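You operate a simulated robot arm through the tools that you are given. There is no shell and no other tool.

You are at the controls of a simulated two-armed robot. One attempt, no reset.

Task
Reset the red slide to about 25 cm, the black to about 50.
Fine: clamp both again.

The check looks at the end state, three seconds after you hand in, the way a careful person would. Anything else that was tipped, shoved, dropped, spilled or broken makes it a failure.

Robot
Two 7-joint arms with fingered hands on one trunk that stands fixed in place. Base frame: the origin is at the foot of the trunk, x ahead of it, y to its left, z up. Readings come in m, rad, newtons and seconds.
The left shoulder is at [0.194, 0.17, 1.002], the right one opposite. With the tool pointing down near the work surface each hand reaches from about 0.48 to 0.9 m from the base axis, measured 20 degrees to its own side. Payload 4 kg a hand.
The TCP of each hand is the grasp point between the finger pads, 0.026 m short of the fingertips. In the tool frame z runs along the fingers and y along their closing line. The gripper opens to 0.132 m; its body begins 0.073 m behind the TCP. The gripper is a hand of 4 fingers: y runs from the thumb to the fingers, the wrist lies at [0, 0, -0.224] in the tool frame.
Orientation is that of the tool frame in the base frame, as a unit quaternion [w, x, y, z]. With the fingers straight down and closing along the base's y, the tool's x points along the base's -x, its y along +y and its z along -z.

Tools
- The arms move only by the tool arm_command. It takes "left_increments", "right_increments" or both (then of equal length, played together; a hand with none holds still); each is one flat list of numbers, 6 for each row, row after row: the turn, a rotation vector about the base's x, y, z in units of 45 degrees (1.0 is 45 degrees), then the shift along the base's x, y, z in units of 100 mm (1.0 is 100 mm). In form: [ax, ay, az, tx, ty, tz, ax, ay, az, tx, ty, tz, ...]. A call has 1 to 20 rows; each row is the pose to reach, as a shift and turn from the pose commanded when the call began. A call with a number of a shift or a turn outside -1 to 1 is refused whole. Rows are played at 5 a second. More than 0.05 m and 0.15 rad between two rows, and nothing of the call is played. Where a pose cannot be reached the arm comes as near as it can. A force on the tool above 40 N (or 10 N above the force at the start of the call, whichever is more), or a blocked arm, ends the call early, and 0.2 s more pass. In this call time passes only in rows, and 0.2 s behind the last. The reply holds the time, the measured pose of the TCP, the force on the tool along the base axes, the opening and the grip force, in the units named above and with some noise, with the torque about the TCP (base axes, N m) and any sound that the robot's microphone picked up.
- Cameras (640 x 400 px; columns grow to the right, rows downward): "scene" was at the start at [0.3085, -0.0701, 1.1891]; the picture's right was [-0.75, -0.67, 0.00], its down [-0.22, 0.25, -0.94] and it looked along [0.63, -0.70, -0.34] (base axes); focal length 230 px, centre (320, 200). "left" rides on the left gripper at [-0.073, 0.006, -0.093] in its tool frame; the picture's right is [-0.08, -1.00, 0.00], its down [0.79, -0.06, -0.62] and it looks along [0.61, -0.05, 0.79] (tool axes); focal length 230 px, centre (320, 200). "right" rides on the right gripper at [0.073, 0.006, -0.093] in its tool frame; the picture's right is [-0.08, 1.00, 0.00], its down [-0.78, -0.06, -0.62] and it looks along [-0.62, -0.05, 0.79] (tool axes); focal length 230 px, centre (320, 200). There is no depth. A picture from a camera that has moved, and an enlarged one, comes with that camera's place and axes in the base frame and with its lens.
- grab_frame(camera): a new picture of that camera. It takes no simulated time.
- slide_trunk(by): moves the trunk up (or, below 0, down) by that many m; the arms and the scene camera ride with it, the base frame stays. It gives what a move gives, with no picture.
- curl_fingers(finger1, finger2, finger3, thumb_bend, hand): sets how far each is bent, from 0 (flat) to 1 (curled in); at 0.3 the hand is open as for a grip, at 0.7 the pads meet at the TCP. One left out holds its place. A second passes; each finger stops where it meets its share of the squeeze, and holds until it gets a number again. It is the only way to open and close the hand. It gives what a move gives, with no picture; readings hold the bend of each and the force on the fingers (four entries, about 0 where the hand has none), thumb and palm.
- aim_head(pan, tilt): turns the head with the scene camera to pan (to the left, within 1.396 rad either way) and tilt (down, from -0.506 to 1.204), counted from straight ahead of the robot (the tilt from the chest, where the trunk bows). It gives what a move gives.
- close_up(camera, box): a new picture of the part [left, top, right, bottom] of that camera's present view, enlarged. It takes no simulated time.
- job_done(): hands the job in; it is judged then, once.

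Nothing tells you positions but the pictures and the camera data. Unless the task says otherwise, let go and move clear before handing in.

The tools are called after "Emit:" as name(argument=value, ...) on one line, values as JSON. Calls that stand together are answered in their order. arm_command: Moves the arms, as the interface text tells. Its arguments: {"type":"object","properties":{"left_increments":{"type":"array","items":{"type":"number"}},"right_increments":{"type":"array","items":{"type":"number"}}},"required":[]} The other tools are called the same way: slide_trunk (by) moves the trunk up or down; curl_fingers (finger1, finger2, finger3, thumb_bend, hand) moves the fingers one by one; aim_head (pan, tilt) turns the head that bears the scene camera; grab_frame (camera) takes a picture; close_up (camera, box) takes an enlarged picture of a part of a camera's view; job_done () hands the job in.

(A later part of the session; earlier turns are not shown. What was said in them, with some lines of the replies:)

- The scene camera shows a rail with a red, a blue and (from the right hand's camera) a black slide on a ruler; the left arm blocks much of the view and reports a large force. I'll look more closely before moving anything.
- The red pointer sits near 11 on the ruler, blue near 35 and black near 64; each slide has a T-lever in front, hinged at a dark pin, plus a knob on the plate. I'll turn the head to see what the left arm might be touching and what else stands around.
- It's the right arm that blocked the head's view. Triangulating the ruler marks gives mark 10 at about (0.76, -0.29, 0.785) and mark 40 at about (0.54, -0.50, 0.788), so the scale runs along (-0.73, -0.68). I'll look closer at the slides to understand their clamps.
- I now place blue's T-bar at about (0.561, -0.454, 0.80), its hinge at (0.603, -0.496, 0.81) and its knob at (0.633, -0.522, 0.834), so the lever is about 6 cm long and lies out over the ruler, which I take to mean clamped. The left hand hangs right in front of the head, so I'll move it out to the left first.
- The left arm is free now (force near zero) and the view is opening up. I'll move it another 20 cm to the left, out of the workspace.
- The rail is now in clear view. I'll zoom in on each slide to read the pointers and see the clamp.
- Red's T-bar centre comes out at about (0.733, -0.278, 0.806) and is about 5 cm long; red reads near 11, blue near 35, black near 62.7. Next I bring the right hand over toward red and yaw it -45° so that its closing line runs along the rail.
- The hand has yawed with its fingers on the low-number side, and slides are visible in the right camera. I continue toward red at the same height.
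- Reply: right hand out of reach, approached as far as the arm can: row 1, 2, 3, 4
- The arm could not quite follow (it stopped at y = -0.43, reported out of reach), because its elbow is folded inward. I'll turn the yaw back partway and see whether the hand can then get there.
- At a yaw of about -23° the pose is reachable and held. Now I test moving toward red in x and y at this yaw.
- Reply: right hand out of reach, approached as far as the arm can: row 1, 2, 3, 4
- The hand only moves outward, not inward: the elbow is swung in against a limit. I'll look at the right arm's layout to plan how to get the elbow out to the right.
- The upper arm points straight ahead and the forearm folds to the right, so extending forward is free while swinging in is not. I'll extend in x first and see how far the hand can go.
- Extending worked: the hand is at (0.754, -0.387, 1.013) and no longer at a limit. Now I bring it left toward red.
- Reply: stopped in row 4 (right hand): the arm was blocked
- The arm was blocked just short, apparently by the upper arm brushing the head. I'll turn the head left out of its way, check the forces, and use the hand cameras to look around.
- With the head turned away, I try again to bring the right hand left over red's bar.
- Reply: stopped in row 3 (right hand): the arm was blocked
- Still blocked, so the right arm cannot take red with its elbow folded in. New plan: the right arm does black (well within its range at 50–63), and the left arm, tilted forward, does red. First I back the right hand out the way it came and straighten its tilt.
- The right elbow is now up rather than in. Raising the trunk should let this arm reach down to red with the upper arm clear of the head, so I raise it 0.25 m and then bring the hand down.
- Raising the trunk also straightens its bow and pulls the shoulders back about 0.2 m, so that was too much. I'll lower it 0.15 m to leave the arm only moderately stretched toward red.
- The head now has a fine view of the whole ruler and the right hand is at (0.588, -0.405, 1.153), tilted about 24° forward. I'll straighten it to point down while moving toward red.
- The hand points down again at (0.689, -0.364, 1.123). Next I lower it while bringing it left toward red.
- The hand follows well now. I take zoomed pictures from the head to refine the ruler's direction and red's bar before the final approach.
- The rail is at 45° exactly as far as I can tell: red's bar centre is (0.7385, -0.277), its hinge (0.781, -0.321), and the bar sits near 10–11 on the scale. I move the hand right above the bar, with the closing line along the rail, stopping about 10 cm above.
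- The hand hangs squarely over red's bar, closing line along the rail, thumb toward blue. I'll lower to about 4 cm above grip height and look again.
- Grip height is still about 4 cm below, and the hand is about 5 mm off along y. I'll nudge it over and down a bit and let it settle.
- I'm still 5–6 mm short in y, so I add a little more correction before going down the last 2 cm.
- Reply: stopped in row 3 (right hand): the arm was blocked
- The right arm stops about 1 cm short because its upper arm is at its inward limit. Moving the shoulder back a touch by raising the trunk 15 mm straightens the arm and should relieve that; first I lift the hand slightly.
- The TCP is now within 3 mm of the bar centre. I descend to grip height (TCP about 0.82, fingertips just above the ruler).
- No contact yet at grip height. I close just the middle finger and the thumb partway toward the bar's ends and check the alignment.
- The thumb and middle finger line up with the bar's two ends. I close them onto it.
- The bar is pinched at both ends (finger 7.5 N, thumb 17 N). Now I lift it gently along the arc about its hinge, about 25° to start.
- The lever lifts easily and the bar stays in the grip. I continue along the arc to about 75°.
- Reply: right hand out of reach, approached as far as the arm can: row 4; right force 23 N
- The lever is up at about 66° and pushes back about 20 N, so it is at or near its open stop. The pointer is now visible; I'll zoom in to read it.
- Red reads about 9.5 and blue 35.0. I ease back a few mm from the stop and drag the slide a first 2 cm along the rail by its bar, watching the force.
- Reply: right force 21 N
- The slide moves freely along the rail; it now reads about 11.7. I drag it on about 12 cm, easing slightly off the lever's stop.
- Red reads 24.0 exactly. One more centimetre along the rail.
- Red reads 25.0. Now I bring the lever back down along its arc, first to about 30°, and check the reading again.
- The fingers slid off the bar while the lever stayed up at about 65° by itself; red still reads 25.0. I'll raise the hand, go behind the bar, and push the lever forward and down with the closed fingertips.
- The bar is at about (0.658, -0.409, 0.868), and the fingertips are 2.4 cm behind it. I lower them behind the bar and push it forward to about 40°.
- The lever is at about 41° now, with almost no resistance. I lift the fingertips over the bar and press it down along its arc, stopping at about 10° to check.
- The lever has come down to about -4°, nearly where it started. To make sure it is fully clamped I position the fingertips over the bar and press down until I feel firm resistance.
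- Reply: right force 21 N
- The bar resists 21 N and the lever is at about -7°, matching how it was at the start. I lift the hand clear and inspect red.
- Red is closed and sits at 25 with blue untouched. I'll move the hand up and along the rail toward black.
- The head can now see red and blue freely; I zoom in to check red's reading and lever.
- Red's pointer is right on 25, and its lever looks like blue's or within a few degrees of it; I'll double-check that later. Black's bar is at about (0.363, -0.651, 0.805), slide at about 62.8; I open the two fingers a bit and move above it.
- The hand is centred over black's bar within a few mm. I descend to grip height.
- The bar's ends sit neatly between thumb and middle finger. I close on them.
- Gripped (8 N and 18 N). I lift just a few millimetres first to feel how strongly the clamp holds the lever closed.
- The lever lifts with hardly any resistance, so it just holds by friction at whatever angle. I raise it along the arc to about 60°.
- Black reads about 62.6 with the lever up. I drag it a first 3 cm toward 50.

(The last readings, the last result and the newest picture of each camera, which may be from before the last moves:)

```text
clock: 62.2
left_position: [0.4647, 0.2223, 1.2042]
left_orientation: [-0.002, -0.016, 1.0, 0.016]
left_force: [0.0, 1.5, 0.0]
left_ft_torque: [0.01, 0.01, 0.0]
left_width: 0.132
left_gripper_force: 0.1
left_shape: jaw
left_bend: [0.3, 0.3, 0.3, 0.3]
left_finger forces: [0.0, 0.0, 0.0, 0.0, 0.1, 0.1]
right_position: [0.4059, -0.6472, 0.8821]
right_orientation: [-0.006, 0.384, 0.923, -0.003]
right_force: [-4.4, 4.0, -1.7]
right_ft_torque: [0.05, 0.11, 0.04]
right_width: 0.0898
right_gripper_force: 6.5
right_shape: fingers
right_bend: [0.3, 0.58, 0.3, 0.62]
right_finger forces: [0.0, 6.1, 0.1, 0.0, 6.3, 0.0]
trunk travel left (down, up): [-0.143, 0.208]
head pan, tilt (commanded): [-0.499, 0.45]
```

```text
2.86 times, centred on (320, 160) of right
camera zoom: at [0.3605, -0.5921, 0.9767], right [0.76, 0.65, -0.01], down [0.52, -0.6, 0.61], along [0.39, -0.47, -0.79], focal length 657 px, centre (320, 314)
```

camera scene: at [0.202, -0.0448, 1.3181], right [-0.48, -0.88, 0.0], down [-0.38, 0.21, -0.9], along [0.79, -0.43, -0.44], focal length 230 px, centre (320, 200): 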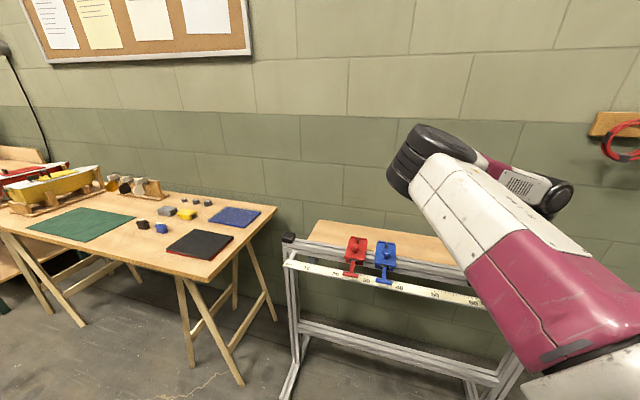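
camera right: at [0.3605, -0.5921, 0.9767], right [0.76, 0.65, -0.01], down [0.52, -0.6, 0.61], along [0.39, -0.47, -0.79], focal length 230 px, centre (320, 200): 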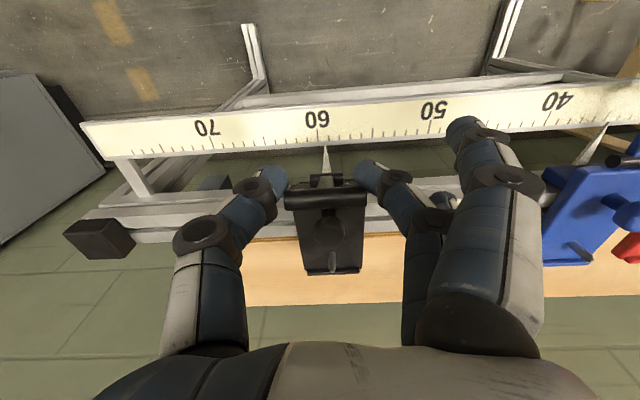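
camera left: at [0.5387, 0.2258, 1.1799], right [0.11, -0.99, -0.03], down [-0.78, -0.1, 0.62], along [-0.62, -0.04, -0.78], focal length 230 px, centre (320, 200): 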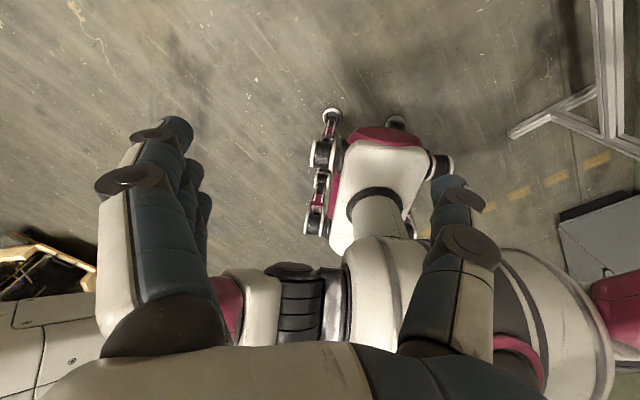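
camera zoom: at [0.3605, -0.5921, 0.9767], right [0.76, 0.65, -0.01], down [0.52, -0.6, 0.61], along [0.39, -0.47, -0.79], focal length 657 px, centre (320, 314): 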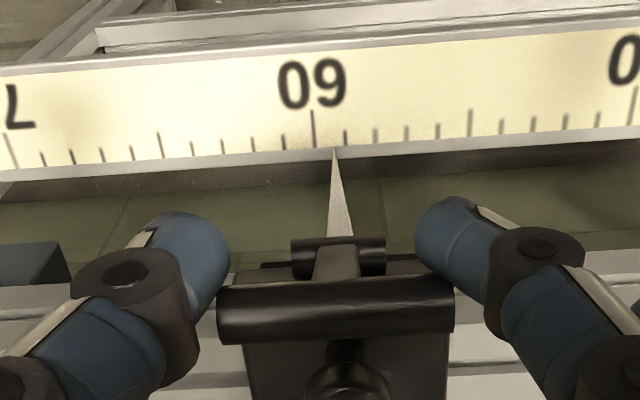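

The slide moved (now about 59.3), but the bar crept back to about 69° and toward the edge of the pads. I open slightly, re-centre the hand on the bar, and grip again.

Emit:
curl_fingers(hand="right", finger2=0.5, thumb_bend=0.52)

Emit:
arm_command(right_increments=[0, 0, 0, 0.045, -0.045, 0, 0, 0, 0, 0.09, -0.09, 0, 0, 0, 0, 0.09, -0.09, 0])

Emit:
curl_fingers(hand="right", finger2=0.68, thumb_bend=0.65)

Emit:
grab_frame(camera="right")

Emit:
close_up(camera="right", box=[240, 90, 400, 230])

```text
clock: 63.2
left_position: [0.4648, 0.2218, 1.2052]
left_orientation: [-0.003, -0.015, 1.0, 0.016]
left_force: [0.1, 0.4, 0.9]
left_ft_torque: [-0.01, -0.03, 0.0]
left_width: 0.1318
left_gripper_force: 0.0
left_shape: jaw
left_bend: [0.3, 0.3, 0.3, 0.3]
left_finger forces: [0.0, 0.0, 0.1, 0.0, 0.1, 0.0]
right_position: [0.4057, -0.6492, 0.8819]
right_orientation: [-0.005, 0.383, 0.924, -0.004]
right_force: [-0.5, 0.9, 0.1]
right_ft_torque: [-0.02, 0.0, 0.03]
right_width: 0.0994
right_gripper_force: 0.1
right_shape: fingers
right_bend: [0.3, 0.5, 0.3, 0.52]
right_finger forces: [0.1, 0.1, 0.0, 0.1, 0.0, 0.0]
trunk travel left (down, up): [-0.143, 0.208]
head pan, tilt (commanded): [-0.499, 0.45]
```

```text
clock: 64.0
left_position: [0.4651, 0.2201, 1.2044]
left_orientation: [-0.002, -0.016, 1.0, 0.016]
left_force: [0.1, -0.5, -0.7]
left_ft_torque: [0.0, -0.02, 0.0]
left_width: 0.1319
left_gripper_force: 0.0
left_shape: jaw
left_bend: [0.3, 0.3, 0.3, 0.3]
left_finger forces: [0.0, 0.0, 0.0, 0.0, 0.0, 0.0]
right_position: [0.4146, -0.6605, 0.8805]
right_orientation: [-0.005, 0.383, 0.924, -0.003]
right_force: [-0.1, -0.6, 0.0]
right_ft_torque: [-0.02, 0.0, 0.0]
right_width: 0.0996
right_gripper_force: 0.1
right_shape: fingers
right_bend: [0.3, 0.5, 0.3, 0.52]
right_finger forces: [0.0, 0.0, 0.0, 0.0, 0.0, 0.0]
trunk travel left (down, up): [-0.143, 0.208]
head pan, tilt (commanded): [-0.499, 0.45]
```

```text
clock: 65.0
left_position: [0.4637, 0.22, 1.2051]
left_orientation: [-0.004, -0.016, 1.0, 0.016]
left_force: [0.3, 0.1, -0.1]
left_ft_torque: [0.01, 0.04, -0.01]
left_width: 0.1323
left_gripper_force: 0.1
left_shape: jaw
left_bend: [0.3, 0.3, 0.3, 0.3]
left_finger forces: [0.1, 0.0, 0.1, 0.1, 0.1, 0.0]
right_position: [0.415, -0.6593, 0.8811]
right_orientation: [-0.005, 0.383, 0.924, -0.004]
right_force: [-0.3, -2.7, -3.0]
right_ft_torque: [-0.06, 0.01, -0.01]
right_width: 0.0934
right_gripper_force: 10.8
right_shape: fingers
right_bend: [0.3, 0.53, 0.3, 0.6]
right_finger forces: [0.1, 9.4, 0.1, 0.1, 11.9, 0.0]
trunk travel left (down, up): [-0.143, 0.208]
head pan, tilt (commanded): [-0.499, 0.45]
```

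```text
taken
camera right: at [0.37, -0.6028, 0.9763], right [0.76, 0.65, -0.01], down [0.52, -0.6, 0.61], along [0.39, -0.47, -0.79], focal length 230 px, centre (320, 200)
```

right: 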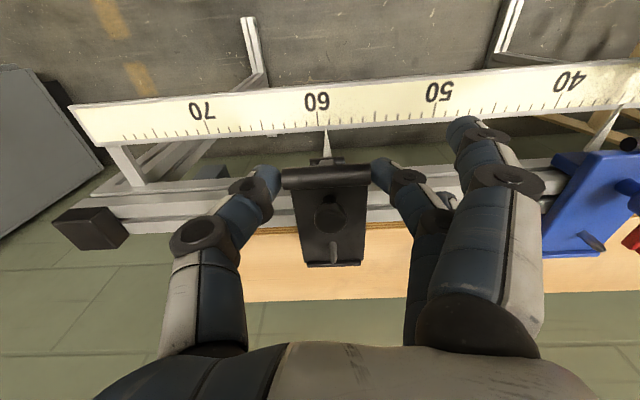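

```text
2.86 times, centred on (320, 160) of right
camera zoom: at [0.37, -0.6028, 0.9763], right [0.76, 0.65, -0.01], down [0.52, -0.6, 0.61], along [0.39, -0.47, -0.79], focal length 657 px, centre (320, 314)
```

zoom: 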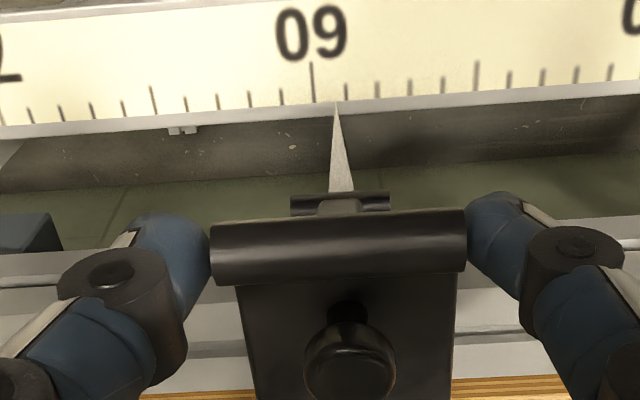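

A firm grip again; black reads about 59.3. I drag it about 8.3 cm more and then read it again.

Emit:
arm_command(right_increments=[0, 0, 0, 0.06, 0.06, 0, 0, 0, 0, 0.16, 0.16, 0, 0, 0, 0, 0.27, 0.27, 0, 0, 0, 0, 0.38, 0.38, 0, 0, 0, 0, 0.49, 0.49, 0, 0, 0, 0, 0.587, 0.587, 0, 0, 0, 0, 0.587, 0.587, 0])

Emit:
grab_frame(camera="right")

Emit:
close_up(camera="right", box=[240, 90, 400, 230])

```text
clock: 66.6
left_position: [0.4645, 0.2206, 1.2054]
left_orientation: [-0.003, -0.015, 1.0, 0.016]
left_force: [0.5, 0.1, -0.1]
left_ft_torque: [-0.02, 0.03, -0.02]
left_width: 0.1321
left_gripper_force: 0.0
left_shape: jaw
left_bend: [0.3, 0.3, 0.3, 0.3]
left_finger forces: [0.0, 0.0, 0.1, 0.0, 0.1, 0.1]
right_position: [0.4752, -0.5985, 0.8818]
right_orientation: [-0.005, 0.383, 0.924, -0.004]
right_force: [1.0, 0.5, -5.2]
right_ft_torque: [-0.03, -0.06, -0.01]
right_width: 0.0925
right_gripper_force: 10.6
right_shape: fingers
right_bend: [0.3, 0.53, 0.3, 0.61]
right_finger forces: [0.1, 10.8, 0.0, 0.0, 9.3, 0.0]
trunk travel left (down, up): [-0.143, 0.208]
head pan, tilt (commanded): [-0.499, 0.45]
```

```text
taken
camera right: at [0.4302, -0.5437, 0.9763], right [0.76, 0.65, -0.01], down [0.52, -0.6, 0.61], along [0.39, -0.47, -0.79], focal length 230 px, centre (320, 200)
```

right: 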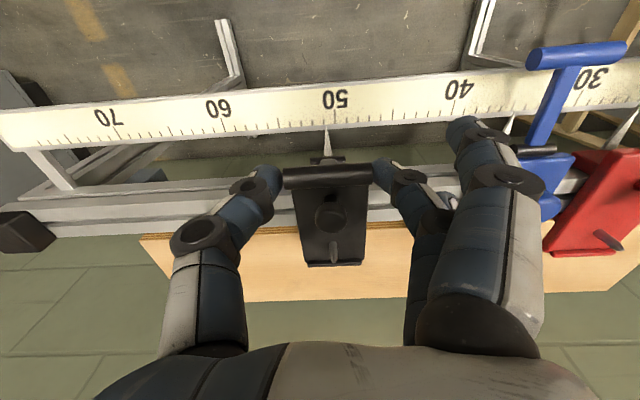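

```text
2.86 times, centred on (320, 160) of right
camera zoom: at [0.4302, -0.5437, 0.9763], right [0.76, 0.65, -0.01], down [0.52, -0.6, 0.61], along [0.39, -0.47, -0.79], focal length 657 px, centre (320, 314)
```

zoom: 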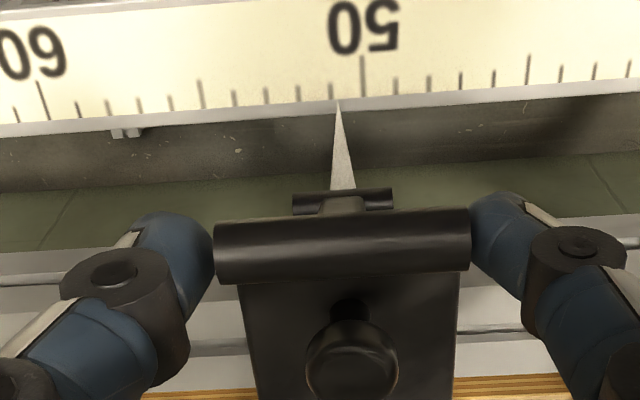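

Black reads about 50.8. I nudge it the last 8 mm.

Emit:
arm_command(right_increments=[0, 0, 0, 0.03, 0.03, 0, 0, 0, 0, 0.054, 0.054, 0, 0, 0, 0, 0.054, 0.054, 0])

Emit:
close_up(camera="right", box=[240, 90, 400, 230])

```text
clock: 67.4
left_position: [0.4646, 0.22, 1.2049]
left_orientation: [-0.004, -0.016, 1.0, 0.016]
left_force: [0.3, 0.0, -0.6]
left_ft_torque: [0.02, -0.04, 0.04]
left_width: 0.1321
left_gripper_force: 0.0
left_shape: jaw
left_bend: [0.3, 0.3, 0.3, 0.3]
left_finger forces: [0.0, 0.1, 0.1, 0.1, 0.1, 0.1]
right_position: [0.4792, -0.5941, 0.8816]
right_orientation: [-0.005, 0.383, 0.924, -0.003]
right_force: [1.3, -1.3, -6.8]
right_ft_torque: [-0.05, -0.02, -0.05]
right_width: 0.0934
right_gripper_force: 10.9
right_shape: fingers
right_bend: [0.3, 0.53, 0.3, 0.6]
right_finger forces: [0.0, 10.6, 0.1, 0.1, 11.2, 0.0]
trunk travel left (down, up): [-0.143, 0.208]
head pan, tilt (commanded): [-0.499, 0.45]
```

```text
2.86 times, centred on (320, 160) of right
camera zoom: at [0.4351, -0.5386, 0.9765], right [0.76, 0.65, -0.01], down [0.52, -0.6, 0.61], along [0.39, -0.47, -0.79], focal length 657 px, centre (320, 314)
```

zoom: 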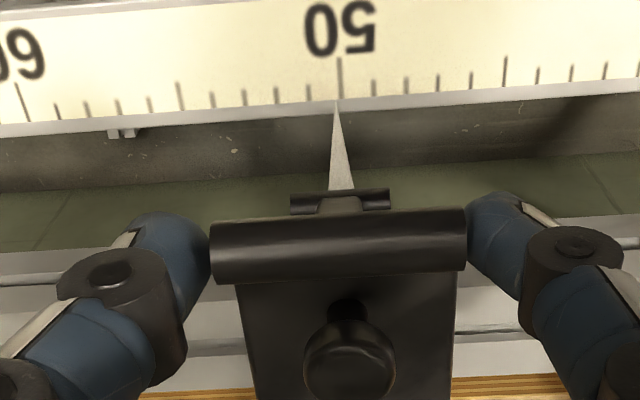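

Black reads 50.1 and is well gripped. I lower the lever along its arc, to about 40° first.

Emit:
arm_command(right_increments=[0, 0, 0, -0.028, 0.028, -0.018, 0, 0, 0, -0.056, 0.056, -0.038, 0, 0, 0, -0.086, 0.086, -0.067, 0, 0, 0, -0.117, 0.117, -0.098, 0, 0, 0, -0.169, 0.169, -0.172])

Emit:
grab_frame(camera="right")

Emit:
close_up(camera="right", box=[240, 100, 400, 240])

```text
clock: 68.6
left_position: [0.4655, 0.2196, 1.2055]
left_orientation: [-0.004, -0.016, 1.0, 0.015]
left_force: [-0.7, 0.7, 0.3]
left_ft_torque: [0.0, 0.05, 0.01]
left_width: 0.132
left_gripper_force: 0.1
left_shape: jaw
left_bend: [0.3, 0.3, 0.3, 0.3]
left_finger forces: [0.0, 0.0, 0.0, 0.0, 0.0, 0.0]
right_position: [0.4636, -0.5787, 0.865]
right_orientation: [-0.006, 0.384, 0.923, -0.003]
right_force: [3.7, -3.2, -2.0]
right_ft_torque: [-0.12, -0.11, -0.1]
right_width: 0.0931
right_gripper_force: 10.6
right_shape: fingers
right_bend: [0.3, 0.53, 0.3, 0.61]
right_finger forces: [0.0, 10.2, 0.1, 0.0, 9.9, 0.0]
trunk travel left (down, up): [-0.143, 0.208]
head pan, tilt (commanded): [-0.499, 0.45]
```

```text
taken
camera right: at [0.4185, -0.5222, 0.9593], right [0.76, 0.65, -0.01], down [0.52, -0.6, 0.61], along [0.39, -0.47, -0.79], focal length 230 px, centre (320, 200)
```

right: 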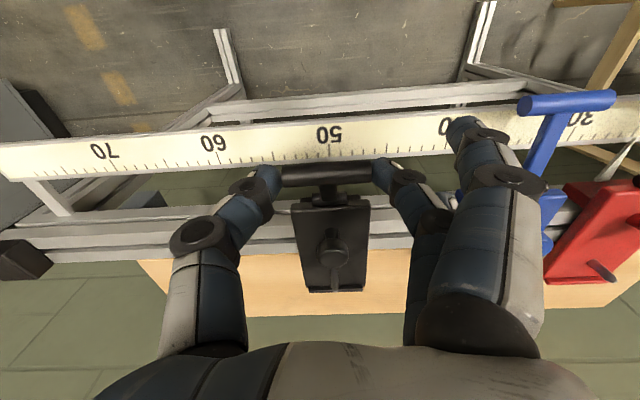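

```text
2.86 times, centred on (320, 170) of right
camera zoom: at [0.4185, -0.5222, 0.9593], right [0.76, 0.65, -0.01], down [0.52, -0.6, 0.61], along [0.39, -0.47, -0.79], focal length 657 px, centre (320, 286)
```

zoom: 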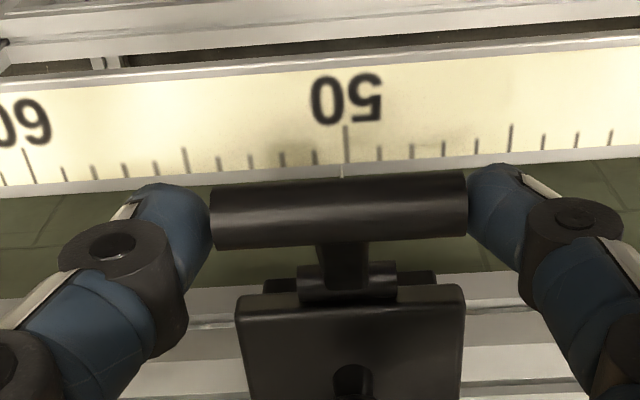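

The lever follows the hand nicely and black still reads 50.1. I continue down to the closed position.

Emit:
arm_command(right_increments=[0, 0, 0, -0.03, 0.03, -0.064, 0, 0, 0, -0.059, 0.059, -0.132, 0, 0, 0, -0.076, 0.076, -0.2, 0, 0, 0, -0.09, 0.09, -0.261, 0, 0, 0, -0.099, 0.099, -0.365, 0, 0, 0, -0.096, 0.096, -0.459, 0, 0, 0, -0.096, 0.096, -0.465])

Emit:
grab_frame(camera="right")

Emit:
close_up(camera="right", box=[240, 110, 400, 250])

```text
clock: 70.2
left_position: [0.4647, 0.222, 1.2048]
left_orientation: [-0.003, -0.016, 1.0, 0.016]
left_force: [-0.1, -0.3, -0.2]
left_ft_torque: [0.02, 0.01, 0.02]
left_width: 0.1319
left_gripper_force: 0.1
left_shape: jaw
left_bend: [0.3, 0.3, 0.3, 0.3]
left_finger forces: [0.0, 0.1, 0.1, 0.1, 0.0, 0.0]
right_position: [0.4532, -0.5691, 0.8187]
right_orientation: [-0.005, 0.384, 0.924, -0.004]
right_force: [9.6, -14.0, 8.7]
right_ft_torque: [-0.3, -0.12, -0.02]
right_width: 0.0923
right_gripper_force: 11.8
right_shape: fingers
right_bend: [0.3, 0.54, 0.3, 0.61]
right_finger forces: [0.0, 10.4, 0.0, 0.1, 13.5, 0.1]
trunk travel left (down, up): [-0.143, 0.208]
head pan, tilt (commanded): [-0.499, 0.45]
```

```text
taken
camera right: at [0.4085, -0.5122, 0.9135], right [0.76, 0.65, -0.01], down [0.52, -0.6, 0.61], along [0.39, -0.47, -0.79], focal length 230 px, centre (320, 200)
```

right: 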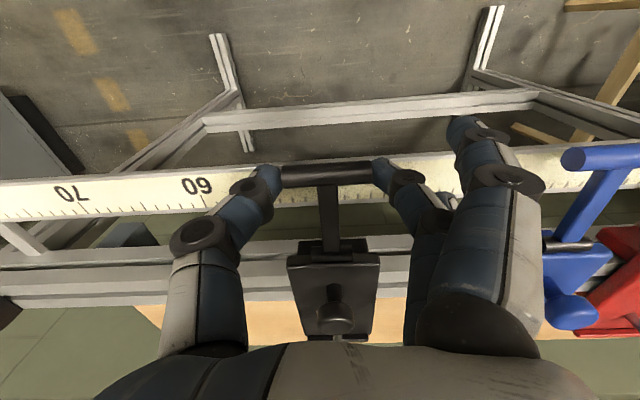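

```text
2.86 times, centred on (320, 180) of right
camera zoom: at [0.4085, -0.5122, 0.9135], right [0.76, 0.65, -0.01], down [0.52, -0.6, 0.61], along [0.39, -0.47, -0.79], focal length 657 px, centre (320, 257)
```

zoom: 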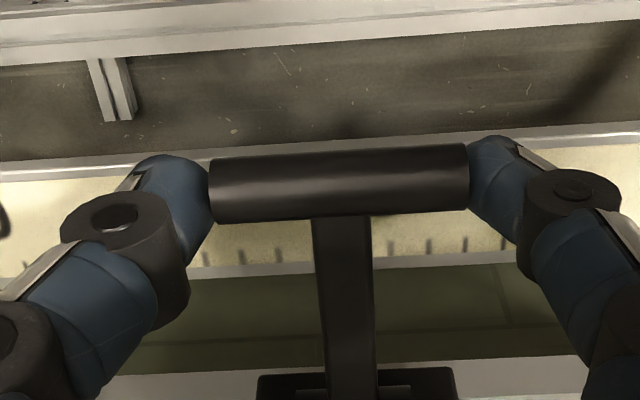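

The lever is down at its stop (the bar pushes back on the hand). I release the grip symmetrically and lift straight up.

Emit:
curl_fingers(hand="right", finger2=0.46, thumb_bend=0.46)

Emit:
close_up(camera="right", box=[240, 110, 400, 250])

Emit:
arm_command(right_increments=[0, 0, 0, 0, 0, 0.15, 0, 0, 0, 0, 0, 0.35, 0, 0, 0, 0, 0, 0.6, 0, 0, 0, 0, 0, 0.8])

Emit:
grab_frame(camera="right")

Emit:
close_up(camera="right", box=[240, 80, 400, 220])

```text
clock: 71.2
left_position: [0.4651, 0.2213, 1.2052]
left_orientation: [-0.003, -0.016, 1.0, 0.016]
left_force: [-0.4, -0.2, 0.3]
left_ft_torque: [0.01, 0.0, -0.01]
left_width: 0.132
left_gripper_force: 0.1
left_shape: jaw
left_bend: [0.3, 0.3, 0.3, 0.3]
left_finger forces: [0.1, 0.0, 0.0, 0.0, 0.0, 0.0]
right_position: [0.4533, -0.5677, 0.8186]
right_orientation: [-0.005, 0.383, 0.924, -0.003]
right_force: [-0.7, -0.4, -0.6]
right_ft_torque: [-0.01, -0.01, 0.03]
right_width: 0.1097
right_gripper_force: 0.0
right_shape: fingers
right_bend: [0.3, 0.46, 0.3, 0.46]
right_finger forces: [0.1, 0.0, 0.1, 0.0, 0.0, 0.0]
trunk travel left (down, up): [-0.143, 0.208]
head pan, tilt (commanded): [-0.499, 0.45]
```

```text
2.86 times, centred on (320, 180) of right
camera zoom: at [0.408, -0.5112, 0.9131], right [0.76, 0.65, -0.01], down [0.52, -0.6, 0.61], along [0.39, -0.47, -0.79], focal length 657 px, centre (320, 257)
```

zoom: 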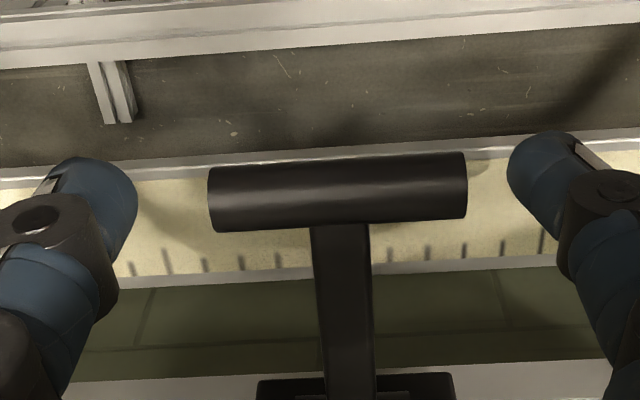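

```text
clock: 72.2
left_position: [0.4647, 0.22, 1.204]
left_orientation: [-0.003, -0.015, 1.0, 0.015]
left_force: [0.4, 0.1, -0.2]
left_ft_torque: [0.03, 0.02, -0.02]
left_width: 0.1315
left_gripper_force: 0.0
left_shape: jaw
left_bend: [0.3, 0.3, 0.3, 0.3]
left_finger forces: [0.1, 0.0, 0.0, 0.1, 0.1, 0.0]
right_position: [0.4529, -0.5667, 0.8993]
right_orientation: [-0.006, 0.383, 0.924, -0.003]
right_force: [0.1, -0.6, 0.2]
right_ft_torque: [0.0, 0.0, 0.01]
right_width: 0.1094
right_gripper_force: 0.1
right_shape: fingers
right_bend: [0.3, 0.46, 0.3, 0.46]
right_finger forces: [0.1, 0.1, 0.0, 0.0, 0.0, 0.0]
trunk travel left (down, up): [-0.143, 0.208]
head pan, tilt (commanded): [-0.499, 0.45]
```

```text
taken
camera right: at [0.408, -0.5106, 0.9936], right [0.76, 0.65, -0.01], down [0.52, -0.6, 0.61], along [0.39, -0.47, -0.79], focal length 230 px, centre (320, 200)
```

right: 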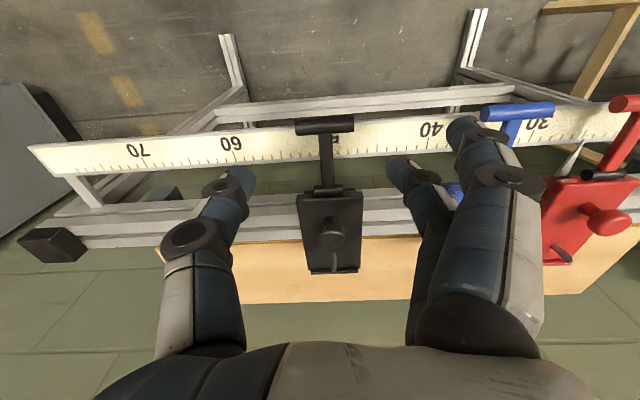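

```text
2.86 times, centred on (320, 150) of right
camera zoom: at [0.408, -0.5106, 0.9936], right [0.76, 0.65, -0.01], down [0.52, -0.6, 0.61], along [0.39, -0.47, -0.79], focal length 657 px, centre (320, 343)
```

zoom: 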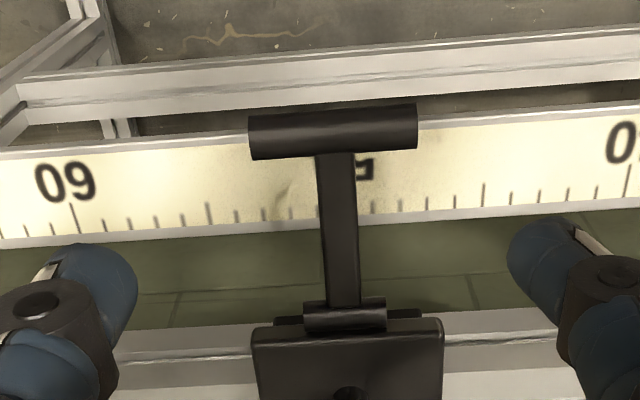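

Black's lever is at the same angle as before I opened it (about -7 to -8°). Now I check all slides from the head.

Emit:
grab_frame(camera="scene")

Emit:
close_up(camera="scene", box=[335, 230, 415, 290])

Emit:
close_up(camera="right", box=[540, 80, 640, 180])

```text
taken
camera scene: at [0.2018, -0.0444, 1.3182], right [-0.48, -0.88, 0.0], down [-0.38, 0.21, -0.9], along [0.79, -0.43, -0.43], focal length 230 px, centre (320, 200)
```

scene: 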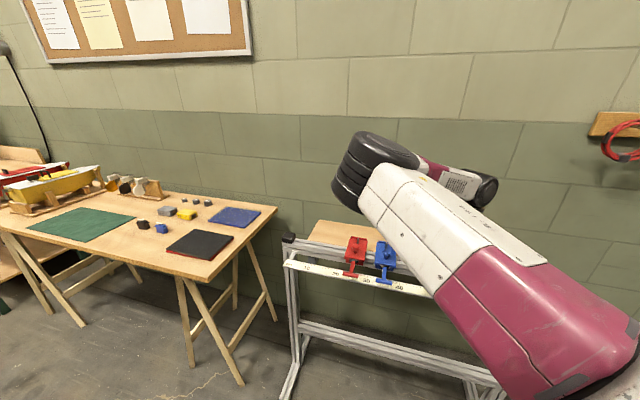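

```text
6.67 times, centred on (375, 260) of scene
camera zoom: at [0.2018, -0.0444, 1.3182], right [-0.48, -0.88, 0.0], down [-0.38, 0.21, -0.9], along [0.79, -0.43, -0.43], focal length 1536 px, centre (-47, -200)
```

zoom: 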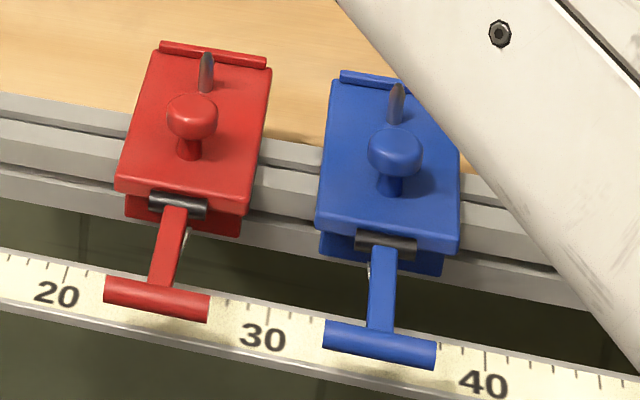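

```text
4.00 times, centred on (590, 130) of right
camera zoom: at [0.408, -0.5106, 0.9936], right [0.76, 0.65, -0.01], down [0.52, -0.6, 0.61], along [0.39, -0.47, -0.79], focal length 920 px, centre (-760, 480)
```

zoom: 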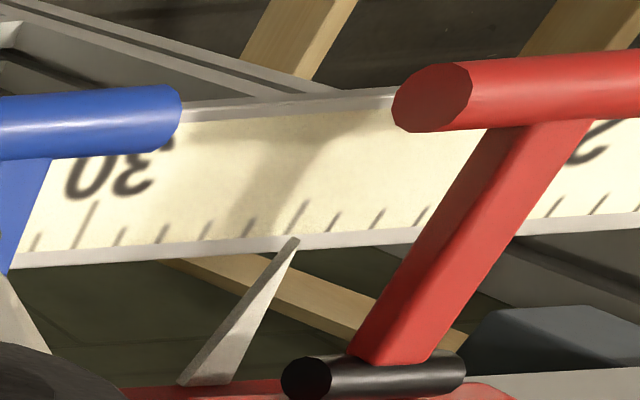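

Comparing lever angles against blue (red about -6°, blue about -6°), red is properly closed and reads 25. I raise the right hand well clear and get a view of black's pointer.

Emit:
arm_command(right_increments=[0, 0, 0, 0, 0, 0.25, 0, 0, 0, 0, 0, 0.5, 0, 0, 0, 0, 0, 0.75, 0, 0, 0, 0, 0, 1.0])

Emit:
arm_command(right_increments=[0, 0, 0, -0.2, -0.2, 0.1, 0, 0, 0, -0.4, -0.4, 0.2, 0, 0, 0, -0.65, -0.65, 0.3, 0, 0, 0, -0.9, -0.9, 0.4])

Emit:
grab_frame(camera="right")

Emit:
grab_frame(camera="scene")

```text
clock: 73.2
left_position: [0.4635, 0.2214, 1.2048]
left_orientation: [-0.002, -0.016, 1.0, 0.016]
left_force: [-0.4, -0.2, 0.1]
left_ft_torque: [-0.01, 0.01, 0.01]
left_width: 0.1316
left_gripper_force: 0.0
left_shape: jaw
left_bend: [0.3, 0.3, 0.3, 0.3]
left_finger forces: [0.0, 0.0, 0.0, 0.0, 0.0, 0.1]
right_position: [0.4529, -0.5679, 1.0001]
right_orientation: [-0.006, 0.383, 0.924, -0.004]
right_force: [0.2, -0.3, -0.3]
right_ft_torque: [0.01, -0.03, 0.0]
right_width: 0.1096
right_gripper_force: 0.0
right_shape: fingers
right_bend: [0.3, 0.46, 0.3, 0.46]
right_finger forces: [0.1, 0.0, 0.0, 0.0, 0.0, 0.0]
trunk travel left (down, up): [-0.143, 0.208]
head pan, tilt (commanded): [-0.499, 0.45]
```

```text
clock: 74.2
left_position: [0.4639, 0.2207, 1.2043]
left_orientation: [-0.003, -0.016, 1.0, 0.016]
left_force: [-0.3, -0.5, -0.6]
left_ft_torque: [0.01, -0.04, -0.02]
left_width: 0.1321
left_gripper_force: 0.1
left_shape: jaw
left_bend: [0.3, 0.3, 0.3, 0.3]
left_finger forces: [0.1, 0.1, 0.1, 0.1, 0.1, 0.1]
right_position: [0.3628, -0.6581, 1.0396]
right_orientation: [-0.005, 0.383, 0.924, -0.004]
right_force: [-0.2, -1.4, 0.4]
right_ft_torque: [0.05, -0.01, -0.02]
right_width: 0.1096
right_gripper_force: 0.0
right_shape: fingers
right_bend: [0.3, 0.46, 0.3, 0.46]
right_finger forces: [0.0, 0.0, 0.0, 0.0, 0.0, 0.0]
trunk travel left (down, up): [-0.143, 0.208]
head pan, tilt (commanded): [-0.499, 0.45]
```

```text
taken
camera right: at [0.3178, -0.6018, 1.1344], right [0.76, 0.65, -0.01], down [0.52, -0.6, 0.61], along [0.39, -0.47, -0.79], focal length 230 px, centre (320, 200)
```

right: 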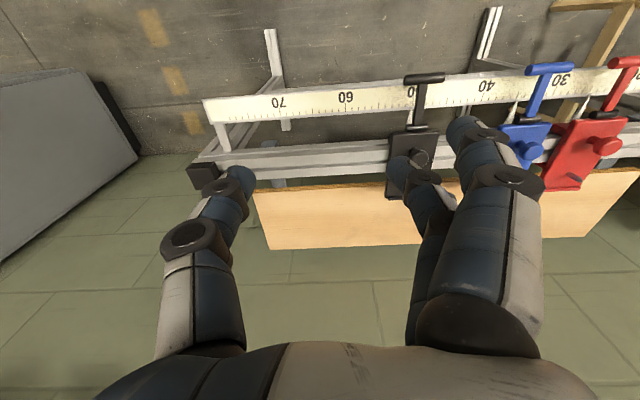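

```text
taken
camera scene: at [0.2015, -0.0448, 1.3183], right [-0.48, -0.88, 0.0], down [-0.38, 0.21, -0.9], along [0.79, -0.43, -0.43], focal length 230 px, centre (320, 200)
```

scene: 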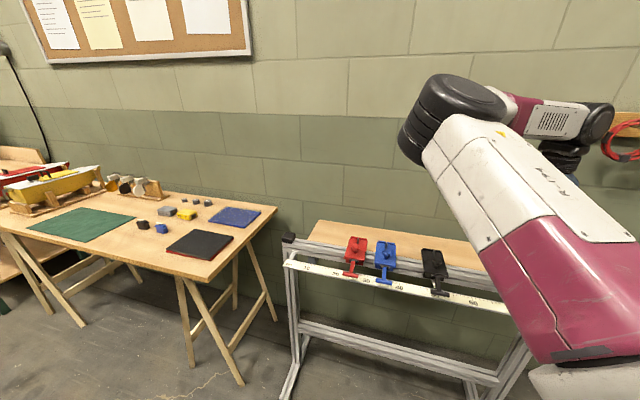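

Now the head sees all three slides. I zoom in on each pointer and lever.

Emit:
close_up(camera="scene", box=[400, 235, 480, 305])

Emit:
close_up(camera="scene", box=[330, 225, 480, 305])

Emit:
close_up(camera="right", box=[370, 60, 470, 160])

Emit:
close_up(camera="right", box=[500, 50, 640, 170])

```text
5.71 times, centred on (440, 270) of scene
camera zoom: at [0.2015, -0.0448, 1.3183], right [-0.48, -0.88, 0.0], down [-0.38, 0.21, -0.9], along [0.79, -0.43, -0.43], focal length 1317 px, centre (-366, -200)
```

zoom: 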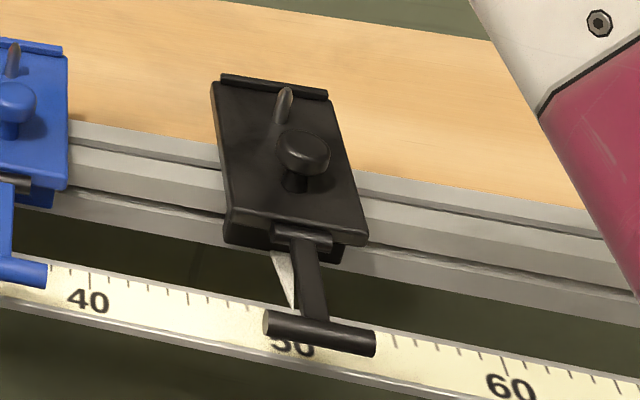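

```text
4.27 times, centred on (405, 265) of scene
camera zoom: at [0.2015, -0.0448, 1.3183], right [-0.48, -0.88, 0.0], down [-0.38, 0.21, -0.9], along [0.79, -0.43, -0.43], focal length 983 px, centre (-43, -77)
```

zoom: 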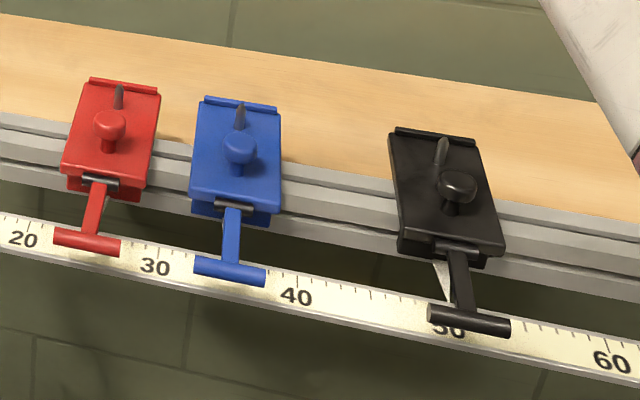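

```text
4.00 times, centred on (420, 110) of right
camera zoom: at [0.3178, -0.6018, 1.1344], right [0.76, 0.65, -0.01], down [0.52, -0.6, 0.61], along [0.39, -0.47, -0.79], focal length 920 px, centre (-80, 560)
```

zoom: 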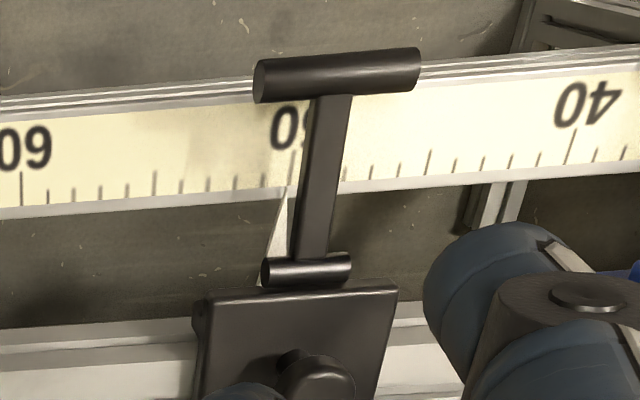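

```text
3.33 times, centred on (570, 110) of right
camera zoom: at [0.3178, -0.6018, 1.1344], right [0.76, 0.65, -0.01], down [0.52, -0.6, 0.61], along [0.39, -0.47, -0.79], focal length 767 px, centre (-513, 500)
```

zoom: 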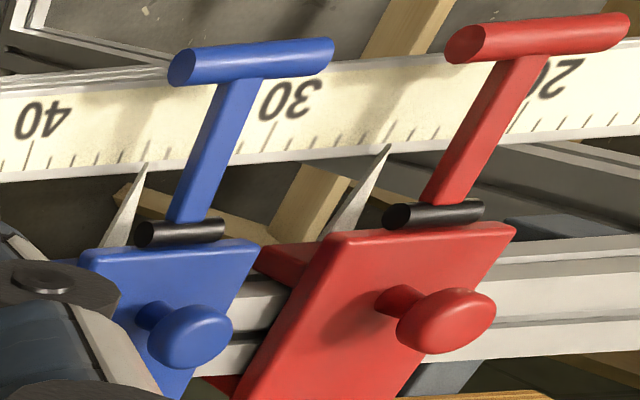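

Final state: red's pointer is on 25, black's on 50 (50.1), blue is still on 35, and all three levers lie at the same closed angle. I move the hand a bit further clear before handing in.

Emit:
arm_command(right_increments=[0, 0, 0, -0.1, 0.05, 0.2, 0, 0, 0, -0.2, 0.1, 0.4, 0, 0, 0, -0.3, 0.15, 0.6])

Emit:
grab_frame(camera="scene")

Emit:
close_up(camera="scene", box=[330, 225, 480, 305])

```text
clock: 75.0
left_position: [0.4631, 0.2209, 1.2046]
left_orientation: [-0.003, -0.016, 1.0, 0.015]
left_force: [0.3, 0.2, -0.2]
left_ft_torque: [-0.05, 0.02, 0.02]
left_width: 0.132
left_gripper_force: 0.0
left_shape: jaw
left_bend: [0.3, 0.3, 0.3, 0.3]
left_finger forces: [0.1, 0.0, 0.0, 0.0, 0.1, 0.1]
right_position: [0.3315, -0.6417, 1.0987]
right_orientation: [-0.006, 0.383, 0.924, -0.003]
right_force: [0.5, 0.6, 0.3]
right_ft_torque: [-0.03, -0.02, 0.02]
right_width: 0.1098
right_gripper_force: 0.1
right_shape: fingers
right_bend: [0.3, 0.46, 0.3, 0.46]
right_finger forces: [0.0, 0.0, 0.1, 0.1, 0.1, 0.0]
trunk travel left (down, up): [-0.143, 0.208]
head pan, tilt (commanded): [-0.499, 0.45]
```

```text
taken
camera scene: at [0.2014, -0.0442, 1.3183], right [-0.48, -0.88, 0.0], down [-0.38, 0.21, -0.9], along [0.79, -0.43, -0.43], focal length 230 px, centre (320, 200)
```

scene: 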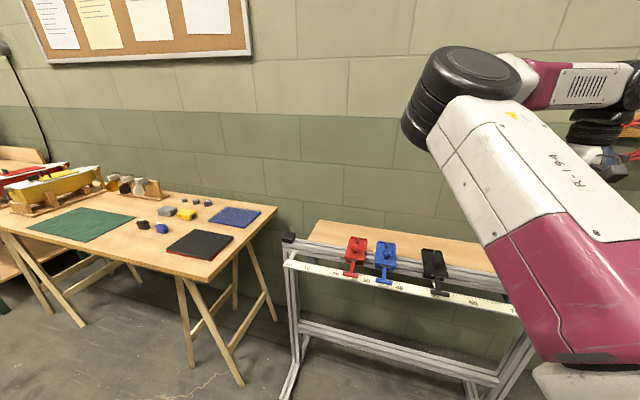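

```text
4.27 times, centred on (405, 265) of scene
camera zoom: at [0.2014, -0.0442, 1.3183], right [-0.48, -0.88, 0.0], down [-0.38, 0.21, -0.9], along [0.79, -0.43, -0.43], focal length 983 px, centre (-43, -77)
```

zoom: 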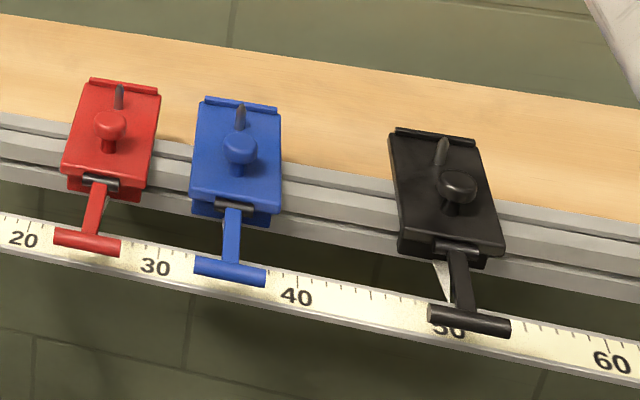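

Red sits at 25, black at 50 and blue is unmoved at 35. All three levers are down, nothing else was disturbed, and both hands are clear, so I hand in.

Emit:
job_done()

```text
The job is handed in.
```

I moved the red slide to 25 cm and the black slide to about 50.1 cm, closed both levers again, and handed the job in.

- **Positions:** red started at about 9.5 cm and black at about 62.7 cm. I read the final positions off the ruler with the cameras.
- **Clamping:** both levers are back down at the same angle as the blue one, within about a degree or two. I did not push on the slides afterwards to test that the clamps hold.
- **Everything else:** blue is still at 35 cm. I saw nothing tipped or shoved on the rail or the table in the final pictures. Both hands are clear of the rail.

The trunk is about 0.12 m higher than at the start, because the right arm could not reach red from the original height.
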